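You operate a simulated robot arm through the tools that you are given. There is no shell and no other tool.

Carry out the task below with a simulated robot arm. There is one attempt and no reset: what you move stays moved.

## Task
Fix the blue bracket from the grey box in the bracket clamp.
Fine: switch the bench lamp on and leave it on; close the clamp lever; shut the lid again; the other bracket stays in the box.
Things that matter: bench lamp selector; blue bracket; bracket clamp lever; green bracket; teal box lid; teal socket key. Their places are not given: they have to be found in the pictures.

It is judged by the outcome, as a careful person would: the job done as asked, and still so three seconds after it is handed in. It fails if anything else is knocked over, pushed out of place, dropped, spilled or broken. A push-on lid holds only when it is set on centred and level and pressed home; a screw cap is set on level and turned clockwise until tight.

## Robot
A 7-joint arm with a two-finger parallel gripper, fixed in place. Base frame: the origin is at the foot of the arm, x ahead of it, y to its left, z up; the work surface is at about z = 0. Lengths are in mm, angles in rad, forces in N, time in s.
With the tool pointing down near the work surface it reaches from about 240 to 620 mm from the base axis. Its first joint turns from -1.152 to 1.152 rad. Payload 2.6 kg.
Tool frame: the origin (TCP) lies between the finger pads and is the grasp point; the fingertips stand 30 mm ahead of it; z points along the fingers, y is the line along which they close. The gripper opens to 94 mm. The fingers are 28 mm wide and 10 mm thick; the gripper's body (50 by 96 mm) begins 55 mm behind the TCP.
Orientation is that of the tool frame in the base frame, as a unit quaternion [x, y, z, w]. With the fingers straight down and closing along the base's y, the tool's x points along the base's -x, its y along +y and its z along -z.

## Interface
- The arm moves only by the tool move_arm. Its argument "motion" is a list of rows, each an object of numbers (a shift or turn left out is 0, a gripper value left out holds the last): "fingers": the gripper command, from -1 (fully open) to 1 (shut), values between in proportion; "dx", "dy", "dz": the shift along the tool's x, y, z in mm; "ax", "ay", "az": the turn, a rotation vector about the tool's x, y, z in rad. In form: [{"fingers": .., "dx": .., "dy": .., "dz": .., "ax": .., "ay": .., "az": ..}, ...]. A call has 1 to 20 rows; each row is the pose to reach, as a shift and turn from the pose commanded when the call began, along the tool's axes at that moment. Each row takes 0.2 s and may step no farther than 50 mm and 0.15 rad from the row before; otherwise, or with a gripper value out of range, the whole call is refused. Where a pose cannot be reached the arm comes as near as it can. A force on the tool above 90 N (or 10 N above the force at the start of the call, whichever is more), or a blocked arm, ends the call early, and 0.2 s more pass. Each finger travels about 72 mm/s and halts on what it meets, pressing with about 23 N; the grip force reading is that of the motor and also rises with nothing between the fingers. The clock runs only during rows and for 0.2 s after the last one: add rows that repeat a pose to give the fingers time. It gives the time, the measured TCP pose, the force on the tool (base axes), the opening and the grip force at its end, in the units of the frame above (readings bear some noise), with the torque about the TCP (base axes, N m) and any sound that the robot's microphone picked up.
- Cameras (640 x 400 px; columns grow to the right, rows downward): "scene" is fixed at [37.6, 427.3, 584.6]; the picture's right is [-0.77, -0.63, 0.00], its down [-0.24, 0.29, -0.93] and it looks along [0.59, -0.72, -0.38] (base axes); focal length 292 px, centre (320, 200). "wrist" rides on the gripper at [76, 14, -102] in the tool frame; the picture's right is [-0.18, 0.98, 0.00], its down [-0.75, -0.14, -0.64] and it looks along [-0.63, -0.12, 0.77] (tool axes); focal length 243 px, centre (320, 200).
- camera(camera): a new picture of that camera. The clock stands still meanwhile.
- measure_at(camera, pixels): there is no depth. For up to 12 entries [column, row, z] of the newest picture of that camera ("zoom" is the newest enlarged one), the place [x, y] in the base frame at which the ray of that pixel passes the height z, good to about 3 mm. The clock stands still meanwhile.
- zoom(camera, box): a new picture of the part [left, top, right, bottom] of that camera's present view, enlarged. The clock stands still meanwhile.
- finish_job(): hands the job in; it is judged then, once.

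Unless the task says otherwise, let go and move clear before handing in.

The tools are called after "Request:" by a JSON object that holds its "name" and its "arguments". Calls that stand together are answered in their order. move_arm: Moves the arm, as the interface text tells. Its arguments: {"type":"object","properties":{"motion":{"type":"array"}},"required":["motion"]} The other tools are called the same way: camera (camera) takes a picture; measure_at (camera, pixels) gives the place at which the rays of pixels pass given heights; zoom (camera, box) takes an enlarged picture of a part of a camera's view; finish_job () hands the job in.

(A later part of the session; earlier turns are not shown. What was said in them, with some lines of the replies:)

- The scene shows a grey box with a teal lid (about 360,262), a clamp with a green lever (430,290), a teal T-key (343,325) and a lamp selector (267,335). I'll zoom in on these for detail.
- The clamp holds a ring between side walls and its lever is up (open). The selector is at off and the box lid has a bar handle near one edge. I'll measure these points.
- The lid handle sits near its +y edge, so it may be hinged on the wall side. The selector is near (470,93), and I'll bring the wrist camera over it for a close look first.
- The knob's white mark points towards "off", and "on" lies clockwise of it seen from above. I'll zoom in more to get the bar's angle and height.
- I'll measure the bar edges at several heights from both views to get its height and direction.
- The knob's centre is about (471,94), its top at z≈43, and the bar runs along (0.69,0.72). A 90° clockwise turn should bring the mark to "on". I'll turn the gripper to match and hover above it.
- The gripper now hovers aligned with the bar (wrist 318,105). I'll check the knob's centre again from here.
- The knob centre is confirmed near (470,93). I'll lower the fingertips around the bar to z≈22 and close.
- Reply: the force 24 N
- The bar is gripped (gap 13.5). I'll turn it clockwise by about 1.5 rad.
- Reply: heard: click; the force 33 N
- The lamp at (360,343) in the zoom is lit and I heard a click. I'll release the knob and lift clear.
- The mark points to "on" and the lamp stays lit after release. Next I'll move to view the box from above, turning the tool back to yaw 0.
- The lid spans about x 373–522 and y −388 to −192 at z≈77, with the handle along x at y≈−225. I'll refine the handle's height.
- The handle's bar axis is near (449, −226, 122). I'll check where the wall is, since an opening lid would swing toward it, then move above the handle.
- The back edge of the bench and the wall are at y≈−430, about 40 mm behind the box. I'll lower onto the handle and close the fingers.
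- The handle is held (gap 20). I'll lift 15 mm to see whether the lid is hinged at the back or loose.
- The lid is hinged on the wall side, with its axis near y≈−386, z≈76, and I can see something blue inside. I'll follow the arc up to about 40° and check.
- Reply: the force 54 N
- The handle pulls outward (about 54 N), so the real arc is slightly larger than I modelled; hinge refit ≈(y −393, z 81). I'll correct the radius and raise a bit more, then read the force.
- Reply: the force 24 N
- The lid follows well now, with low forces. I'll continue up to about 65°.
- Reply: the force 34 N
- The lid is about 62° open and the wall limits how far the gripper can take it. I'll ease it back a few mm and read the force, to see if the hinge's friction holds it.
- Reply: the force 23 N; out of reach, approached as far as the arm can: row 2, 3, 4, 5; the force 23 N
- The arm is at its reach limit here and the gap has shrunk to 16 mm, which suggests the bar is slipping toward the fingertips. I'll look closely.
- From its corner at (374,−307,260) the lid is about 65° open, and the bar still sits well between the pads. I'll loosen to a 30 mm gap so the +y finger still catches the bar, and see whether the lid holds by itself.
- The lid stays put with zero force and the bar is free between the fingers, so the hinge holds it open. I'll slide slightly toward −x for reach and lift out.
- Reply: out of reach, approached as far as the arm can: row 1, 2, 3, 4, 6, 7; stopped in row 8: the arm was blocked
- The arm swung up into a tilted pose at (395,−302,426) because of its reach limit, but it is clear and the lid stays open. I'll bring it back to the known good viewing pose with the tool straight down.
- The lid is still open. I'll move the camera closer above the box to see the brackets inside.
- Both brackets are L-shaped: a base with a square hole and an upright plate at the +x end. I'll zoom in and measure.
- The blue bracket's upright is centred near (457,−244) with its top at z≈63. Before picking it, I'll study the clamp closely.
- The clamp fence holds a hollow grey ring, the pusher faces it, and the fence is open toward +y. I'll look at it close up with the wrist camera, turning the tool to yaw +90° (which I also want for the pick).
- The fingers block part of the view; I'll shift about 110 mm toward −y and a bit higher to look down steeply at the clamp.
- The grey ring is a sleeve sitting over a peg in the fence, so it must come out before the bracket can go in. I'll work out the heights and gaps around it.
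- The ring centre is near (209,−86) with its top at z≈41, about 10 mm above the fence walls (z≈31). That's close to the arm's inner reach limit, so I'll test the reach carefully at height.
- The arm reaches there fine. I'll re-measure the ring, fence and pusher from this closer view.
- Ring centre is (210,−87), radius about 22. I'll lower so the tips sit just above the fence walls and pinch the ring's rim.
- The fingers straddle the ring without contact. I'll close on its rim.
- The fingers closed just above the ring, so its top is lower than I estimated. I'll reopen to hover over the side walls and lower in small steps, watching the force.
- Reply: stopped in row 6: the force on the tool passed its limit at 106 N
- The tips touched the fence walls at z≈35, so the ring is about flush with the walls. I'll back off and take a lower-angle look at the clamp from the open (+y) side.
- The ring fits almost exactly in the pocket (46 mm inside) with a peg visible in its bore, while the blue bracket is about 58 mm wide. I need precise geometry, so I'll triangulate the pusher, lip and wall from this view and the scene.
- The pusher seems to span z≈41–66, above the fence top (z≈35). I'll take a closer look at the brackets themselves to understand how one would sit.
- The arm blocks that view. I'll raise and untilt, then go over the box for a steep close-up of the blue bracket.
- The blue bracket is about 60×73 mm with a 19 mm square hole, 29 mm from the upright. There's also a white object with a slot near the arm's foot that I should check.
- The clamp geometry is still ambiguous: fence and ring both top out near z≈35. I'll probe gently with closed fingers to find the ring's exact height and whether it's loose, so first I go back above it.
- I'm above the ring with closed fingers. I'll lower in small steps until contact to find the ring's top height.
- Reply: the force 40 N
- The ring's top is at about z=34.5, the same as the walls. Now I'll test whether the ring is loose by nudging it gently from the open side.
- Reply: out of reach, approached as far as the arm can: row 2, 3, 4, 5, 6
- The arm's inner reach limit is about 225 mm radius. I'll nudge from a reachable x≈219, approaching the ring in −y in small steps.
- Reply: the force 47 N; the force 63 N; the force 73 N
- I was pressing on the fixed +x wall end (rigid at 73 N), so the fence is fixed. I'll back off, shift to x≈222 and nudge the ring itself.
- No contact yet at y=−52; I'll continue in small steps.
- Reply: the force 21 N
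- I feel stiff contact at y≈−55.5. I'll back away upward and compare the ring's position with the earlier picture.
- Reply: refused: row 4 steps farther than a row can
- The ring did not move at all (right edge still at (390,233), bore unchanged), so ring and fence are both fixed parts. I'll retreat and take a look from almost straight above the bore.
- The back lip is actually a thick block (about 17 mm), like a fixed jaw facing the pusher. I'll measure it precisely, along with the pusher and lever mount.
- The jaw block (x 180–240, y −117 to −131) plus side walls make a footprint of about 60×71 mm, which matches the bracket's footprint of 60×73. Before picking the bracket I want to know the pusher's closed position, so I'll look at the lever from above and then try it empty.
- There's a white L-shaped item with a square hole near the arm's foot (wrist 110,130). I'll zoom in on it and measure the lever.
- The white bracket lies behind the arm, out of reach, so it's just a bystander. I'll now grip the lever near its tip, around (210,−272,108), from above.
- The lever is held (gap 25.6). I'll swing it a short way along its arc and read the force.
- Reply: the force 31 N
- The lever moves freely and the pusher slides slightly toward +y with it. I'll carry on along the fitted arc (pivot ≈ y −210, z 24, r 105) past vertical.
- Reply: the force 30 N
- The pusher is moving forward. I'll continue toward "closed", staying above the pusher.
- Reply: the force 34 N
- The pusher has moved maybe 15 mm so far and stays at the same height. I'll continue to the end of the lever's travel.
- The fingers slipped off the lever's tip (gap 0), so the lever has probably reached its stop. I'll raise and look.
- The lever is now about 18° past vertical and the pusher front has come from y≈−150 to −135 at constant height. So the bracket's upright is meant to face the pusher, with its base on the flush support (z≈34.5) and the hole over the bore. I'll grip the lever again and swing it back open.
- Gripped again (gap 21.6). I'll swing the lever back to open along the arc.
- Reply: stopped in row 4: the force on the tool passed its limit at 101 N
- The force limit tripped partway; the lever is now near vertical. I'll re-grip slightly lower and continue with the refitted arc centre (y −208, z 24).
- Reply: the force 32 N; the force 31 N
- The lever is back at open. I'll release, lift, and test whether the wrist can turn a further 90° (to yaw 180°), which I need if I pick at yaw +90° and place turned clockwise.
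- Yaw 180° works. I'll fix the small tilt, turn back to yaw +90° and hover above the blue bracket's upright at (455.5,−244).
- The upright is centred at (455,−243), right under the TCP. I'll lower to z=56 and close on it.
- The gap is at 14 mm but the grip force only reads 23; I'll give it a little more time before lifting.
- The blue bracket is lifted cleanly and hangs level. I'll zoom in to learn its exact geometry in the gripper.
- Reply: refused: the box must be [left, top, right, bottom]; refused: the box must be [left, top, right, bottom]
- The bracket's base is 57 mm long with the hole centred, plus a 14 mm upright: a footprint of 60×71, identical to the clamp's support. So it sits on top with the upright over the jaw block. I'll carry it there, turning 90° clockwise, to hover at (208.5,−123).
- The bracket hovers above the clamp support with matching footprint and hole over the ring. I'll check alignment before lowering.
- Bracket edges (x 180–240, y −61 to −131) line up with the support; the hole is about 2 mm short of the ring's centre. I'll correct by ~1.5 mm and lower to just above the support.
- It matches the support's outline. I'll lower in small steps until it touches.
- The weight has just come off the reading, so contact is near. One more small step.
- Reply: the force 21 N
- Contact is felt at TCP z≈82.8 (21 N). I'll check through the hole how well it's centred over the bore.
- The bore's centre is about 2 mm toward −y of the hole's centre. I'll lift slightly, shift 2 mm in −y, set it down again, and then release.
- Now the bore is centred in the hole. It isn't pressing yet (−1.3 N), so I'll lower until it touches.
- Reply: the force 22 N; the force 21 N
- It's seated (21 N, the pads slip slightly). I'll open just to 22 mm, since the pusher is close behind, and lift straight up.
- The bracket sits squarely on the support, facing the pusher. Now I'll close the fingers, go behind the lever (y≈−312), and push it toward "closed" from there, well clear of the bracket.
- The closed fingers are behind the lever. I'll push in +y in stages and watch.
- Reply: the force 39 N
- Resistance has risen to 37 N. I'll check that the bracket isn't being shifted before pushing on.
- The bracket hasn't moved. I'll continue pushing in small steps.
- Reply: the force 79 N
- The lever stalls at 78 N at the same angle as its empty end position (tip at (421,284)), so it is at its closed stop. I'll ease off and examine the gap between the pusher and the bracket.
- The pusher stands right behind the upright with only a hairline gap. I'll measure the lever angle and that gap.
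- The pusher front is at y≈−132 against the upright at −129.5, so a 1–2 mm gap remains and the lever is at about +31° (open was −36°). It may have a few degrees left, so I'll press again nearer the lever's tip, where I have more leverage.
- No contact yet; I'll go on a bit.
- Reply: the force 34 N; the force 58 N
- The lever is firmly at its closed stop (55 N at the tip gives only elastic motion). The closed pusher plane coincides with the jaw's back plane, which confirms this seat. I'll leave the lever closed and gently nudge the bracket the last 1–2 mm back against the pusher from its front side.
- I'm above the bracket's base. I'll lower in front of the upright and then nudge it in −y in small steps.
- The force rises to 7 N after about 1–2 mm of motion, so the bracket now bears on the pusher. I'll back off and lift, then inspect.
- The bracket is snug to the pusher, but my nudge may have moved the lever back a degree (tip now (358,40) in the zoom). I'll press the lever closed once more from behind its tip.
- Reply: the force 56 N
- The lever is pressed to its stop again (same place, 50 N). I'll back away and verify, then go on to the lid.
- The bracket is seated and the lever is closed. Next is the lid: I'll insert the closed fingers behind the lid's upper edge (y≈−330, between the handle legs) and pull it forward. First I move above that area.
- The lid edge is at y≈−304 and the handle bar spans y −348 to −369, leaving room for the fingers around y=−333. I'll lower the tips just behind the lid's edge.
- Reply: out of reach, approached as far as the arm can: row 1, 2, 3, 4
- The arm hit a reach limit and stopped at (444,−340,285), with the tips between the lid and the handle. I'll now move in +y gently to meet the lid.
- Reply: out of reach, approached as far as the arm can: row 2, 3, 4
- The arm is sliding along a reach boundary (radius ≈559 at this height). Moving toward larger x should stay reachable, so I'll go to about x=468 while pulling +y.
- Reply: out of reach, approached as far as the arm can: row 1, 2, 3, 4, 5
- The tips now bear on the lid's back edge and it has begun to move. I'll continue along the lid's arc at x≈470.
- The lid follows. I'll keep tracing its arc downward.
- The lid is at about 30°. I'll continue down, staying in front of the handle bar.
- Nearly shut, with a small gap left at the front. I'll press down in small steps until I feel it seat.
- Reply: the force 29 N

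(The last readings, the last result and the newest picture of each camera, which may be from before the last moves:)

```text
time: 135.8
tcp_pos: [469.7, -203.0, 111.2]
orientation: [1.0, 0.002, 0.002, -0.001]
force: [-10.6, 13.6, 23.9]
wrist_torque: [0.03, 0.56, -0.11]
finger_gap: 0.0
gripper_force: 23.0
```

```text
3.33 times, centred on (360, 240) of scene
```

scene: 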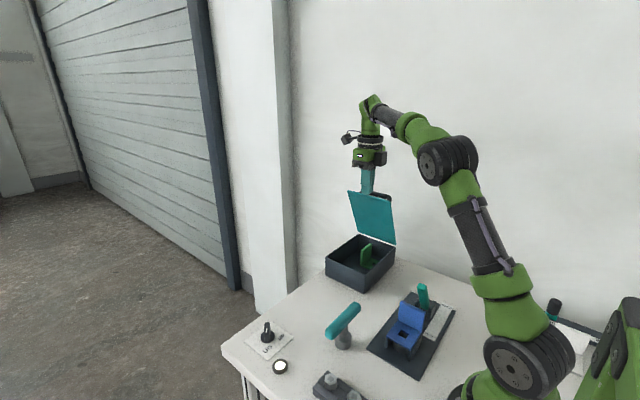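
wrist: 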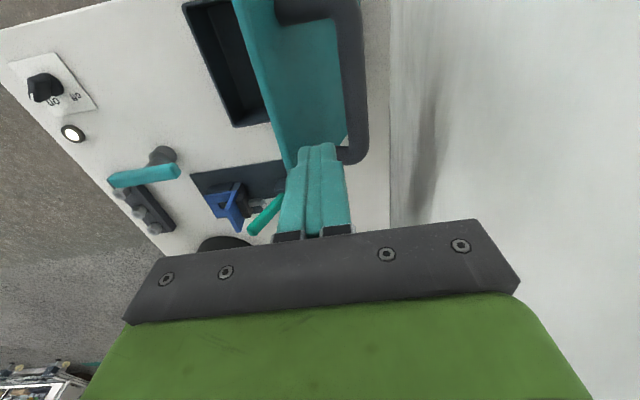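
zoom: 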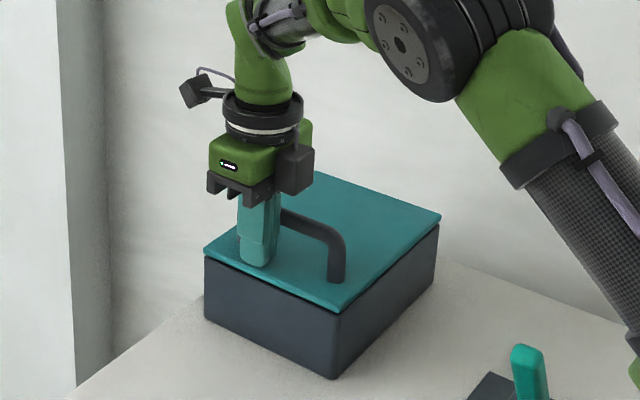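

The lid is pressed home (24 N). I'll lift straight off and take final check pictures.

Request:
{"name": "move_arm", "arguments": {"motion": [{"fingers": 1, "dz": -15}, {"dz": -45}, {"dz": -90}, {"dz": -130, "dx": -20}, {"dz": -160, "dx": -60}, {"dz": -180, "dx": -100}, {"dz": -180, "dx": -140}, {"dz": -180, "dx": -150}]}}

Request:
{"name": "camera", "arguments": {"camera": "scene"}}

Request:
{"name": "zoom", "arguments": {"camera": "scene", "box": [310, 210, 460, 370]}}

Request:
{"name": "camera", "arguments": {"camera": "wrist"}}

```text
time: 137.6
tcp_pos: [318.8, -203.9, 290.0]
orientation: [1.0, 0.002, 0.0, -0.001]
force: [0.1, -0.3, -0.4]
wrist_torque: [-0.01, 0.02, 0.01]
finger_gap: 0.0
gripper_force: 23.1
```

```text
taken
```

scene: 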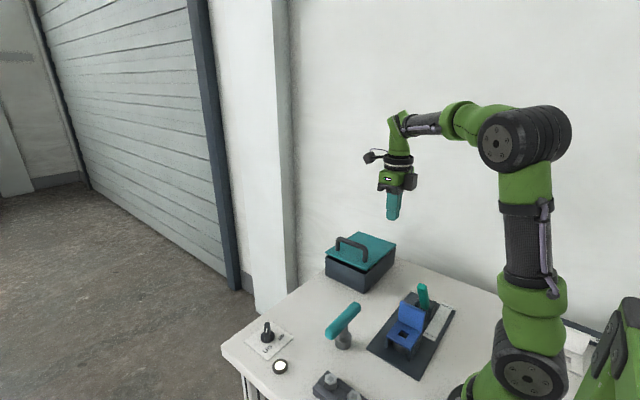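

```text
2.50 times, centred on (385, 290) of scene
```

zoom: 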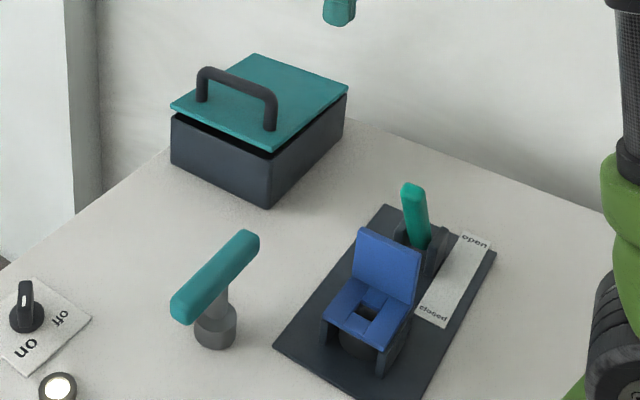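

```text
taken
```

wrist: 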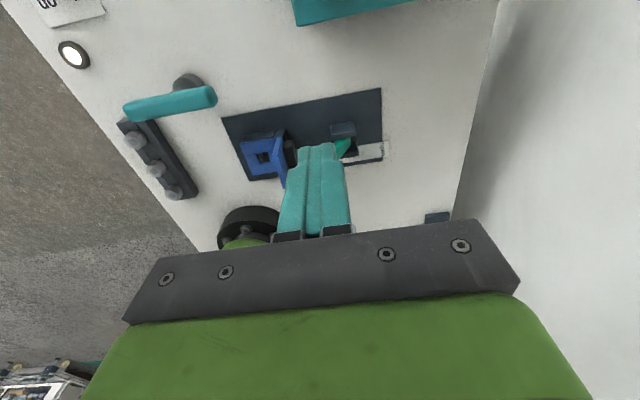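

The lid looks slightly raised at its front edge again. I'll compare with the same crop as at the start.

Request:
{"name": "zoom", "arguments": {"camera": "scene", "box": [310, 220, 410, 300]}}

```text
5.00 times, centred on (360, 260) of scene
```

zoom: 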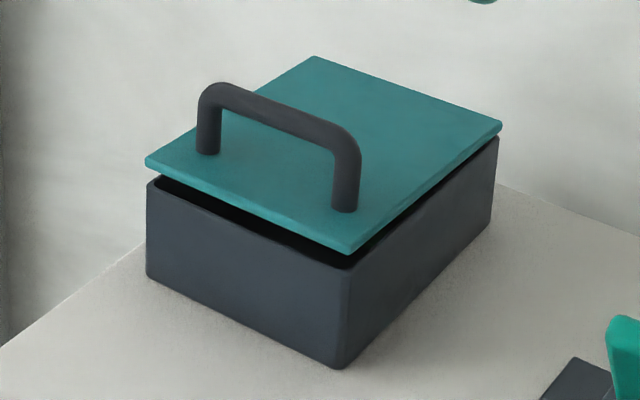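

The lid's front has come up about 10 mm, most likely dragged by my fingers rubbing the handle as I lifted. I'll press it shut again from directly above the handle bar, so nothing can drag it on the way up.

Request:
{"name": "move_arm", "arguments": {"motion": [{"fingers": 1, "dx": 35, "dy": 6, "dz": 10}, {"dx": 70, "dy": 12, "dz": 25}, {"dx": 105, "dy": 18, "dz": 45}, {"dx": 130, "dy": 23, "dz": 75}, {"dx": 130, "dy": 23, "dz": 110}, {"dx": 130, "dy": 23, "dz": 118}, {"dx": 130, "dy": 23, "dz": 118}]}}

Request:
{"name": "zoom", "arguments": {"camera": "scene", "box": [310, 190, 410, 300]}}

```text
time: 139.2
tcp_pos: [449.2, -226.7, 172.9]
orientation: [1.0, 0.002, 0.0, 0.0]
force: [0.5, 0.2, 0.2]
wrist_torque: [0.05, -0.02, 0.01]
finger_gap: 0.0
gripper_force: 22.8
```

```text
3.64 times, centred on (360, 245) of scene
```

zoom: 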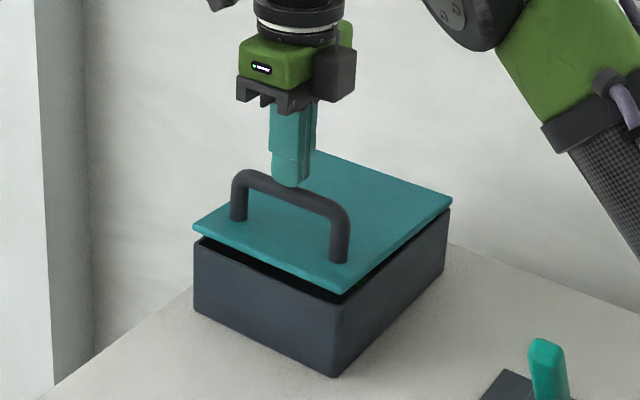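

Request:
{"name": "move_arm", "arguments": {"motion": [{"fingers": 1, "dz": 3}, {"dz": 6}, {"dz": 9}, {"dz": 9}]}}

Request:
{"name": "move_arm", "arguments": {"motion": [{"fingers": 1, "dz": 2}, {"dz": 3}, {"dz": 3}]}}

Request:
{"name": "zoom", "arguments": {"camera": "scene", "box": [310, 190, 410, 300]}}

```text
time: 140.2
tcp_pos: [449.4, -227.0, 162.9]
orientation: [1.0, 0.002, 0.0, 0.0]
force: [0.5, -0.3, 0.4]
wrist_torque: [0.0, -0.01, 0.02]
finger_gap: 0.1
gripper_force: 22.7
```

```text
time: 141.0
tcp_pos: [449.7, -227.3, 160.4]
orientation: [1.0, 0.002, 0.0, 0.0]
force: [-1.7, 0.3, 4.6]
wrist_torque: [0.03, -0.02, 0.0]
finger_gap: 0.0
gripper_force: 22.9
```

```text
3.64 times, centred on (360, 245) of scene
```

zoom: 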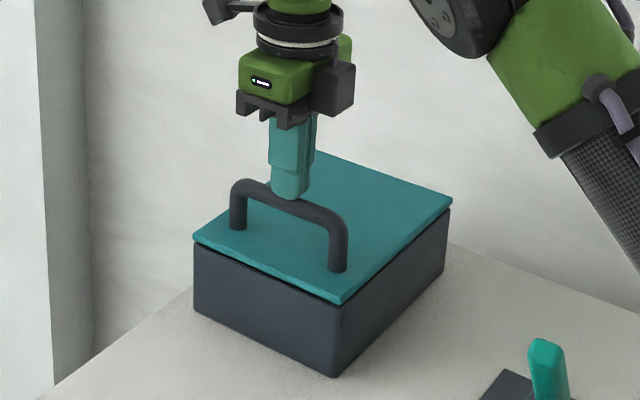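

Almost down (4.6 N). I'll press a little more until it seats firmly, then lift straight off.

Request:
{"name": "move_arm", "arguments": {"motion": [{"fingers": 1, "dz": 2}, {"dz": 3}, {"dz": 3}]}}

Request:
{"name": "move_arm", "arguments": {"motion": [{"fingers": 1, "dz": -5}, {"dz": -15}, {"dz": -50}, {"dz": -90}, {"dz": -130, "dx": -20}, {"dz": -140, "dx": -60}, {"dz": -140, "dx": -100}, {"dz": -140, "dx": -140}]}}

Request:
{"name": "zoom", "arguments": {"camera": "scene", "box": [310, 220, 410, 300]}}

```text
time: 141.8
tcp_pos: [450.4, -227.7, 159.8]
orientation: [1.0, 0.001, 0.004, 0.001]
force: [-16.4, 10.8, 41.3]
wrist_torque: [0.38, -0.09, 0.12]
finger_gap: 0.0
gripper_force: 23.4
```

```text
time: 143.6
tcp_pos: [310.2, -227.6, 297.6]
orientation: [1.0, 0.003, 0.0, 0.0]
force: [0.4, -1.2, 0.3]
wrist_torque: [0.0, 0.01, 0.01]
finger_gap: 0.0
gripper_force: 22.6
```

```text
5.00 times, centred on (360, 260) of scene
```

zoom: 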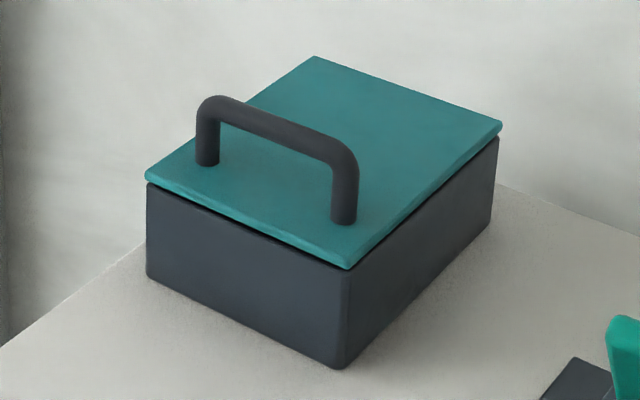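

The lid is now exactly as at the start (front corner at (347,268)). I'll do a last check of the clamp, lever, lamp and key.

Request:
{"name": "zoom", "arguments": {"camera": "scene", "box": [380, 270, 460, 370]}}

Request:
{"name": "zoom", "arguments": {"camera": "scene", "box": [220, 290, 400, 400]}}

Request:
{"name": "zoom", "arguments": {"camera": "wrist", "box": [210, 60, 410, 200]}}

```text
4.00 times, centred on (420, 320) of scene
```

zoom: 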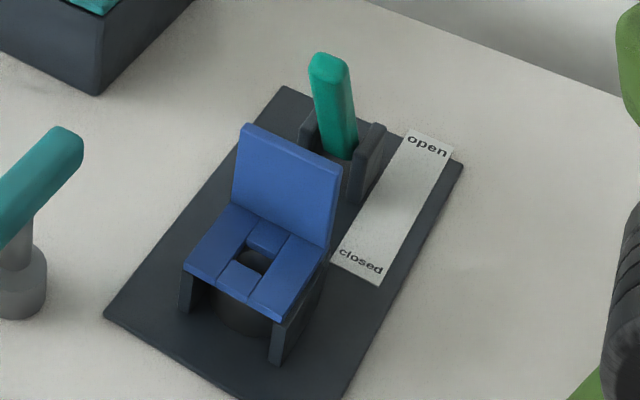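

```text
3.56 times, centred on (310, 345) of scene
```

zoom: 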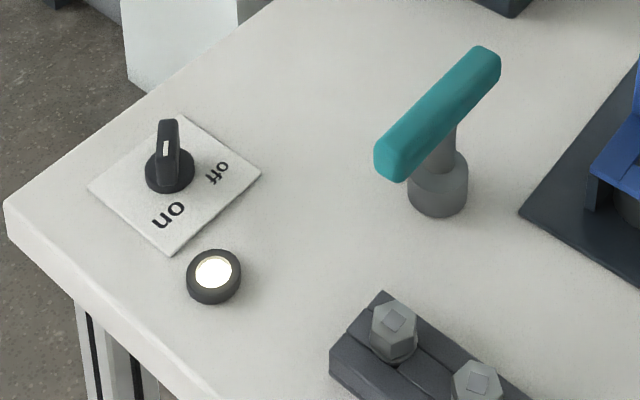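

```text
2.86 times, centred on (310, 130) of wrist
```

zoom: 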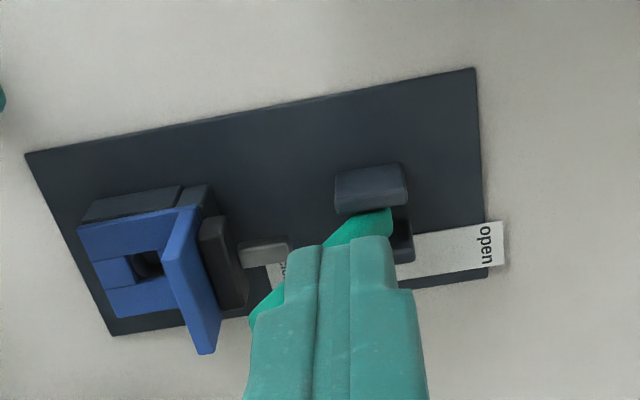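

The blue bracket sits square on the clamp support against the pusher, and the lever is at its closed stop. The lid is shut with the green bracket still inside, the lamp is lit at "on", and the socket key hasn't moved. The arm is clear, so I'm handing the job in.

Request:
{"name": "finish_job", "arguments": {}}

```text
The job is handed in.
```

The blue bracket is in the clamp with the lever closed, and the job is handed in. I couldn't confirm that the clamp actually grips the bracket.

- **Bracket:** it sits level on top of the clamp's support, with its hole over the ring and its upright facing the pusher. Nothing in the clamp stops it sliding forward. After the lever reached its stop there was still a gap of about 1–2 mm. I pushed the bracket back against the pusher and closed the lever again, but the final contact looked marginal.
- **Seat:** nothing in the pictures marks exactly where the bracket should sit. I chose this spot because the support's outline matches the bracket. The closed pusher also ends up level with the back of the support.
- **Lever:** it is at its stop. Pushing with up to about 78 N moved it no further, and it stopped at about the same place when I closed it empty beforehand.
- **Lid:** it is shut and looks the same as at the start, with the green bracket still inside. The first time, it came back up about 10 mm as I lifted away, so I pressed it down again.
- **Lamp and key:** the lamp is on, and the socket key hasn't moved.

While working out how the clamp goes together, I pressed on its fixed parts with the fingers. The hardest contact was a brief peak of about 106 N on the support walls. Nothing moved.
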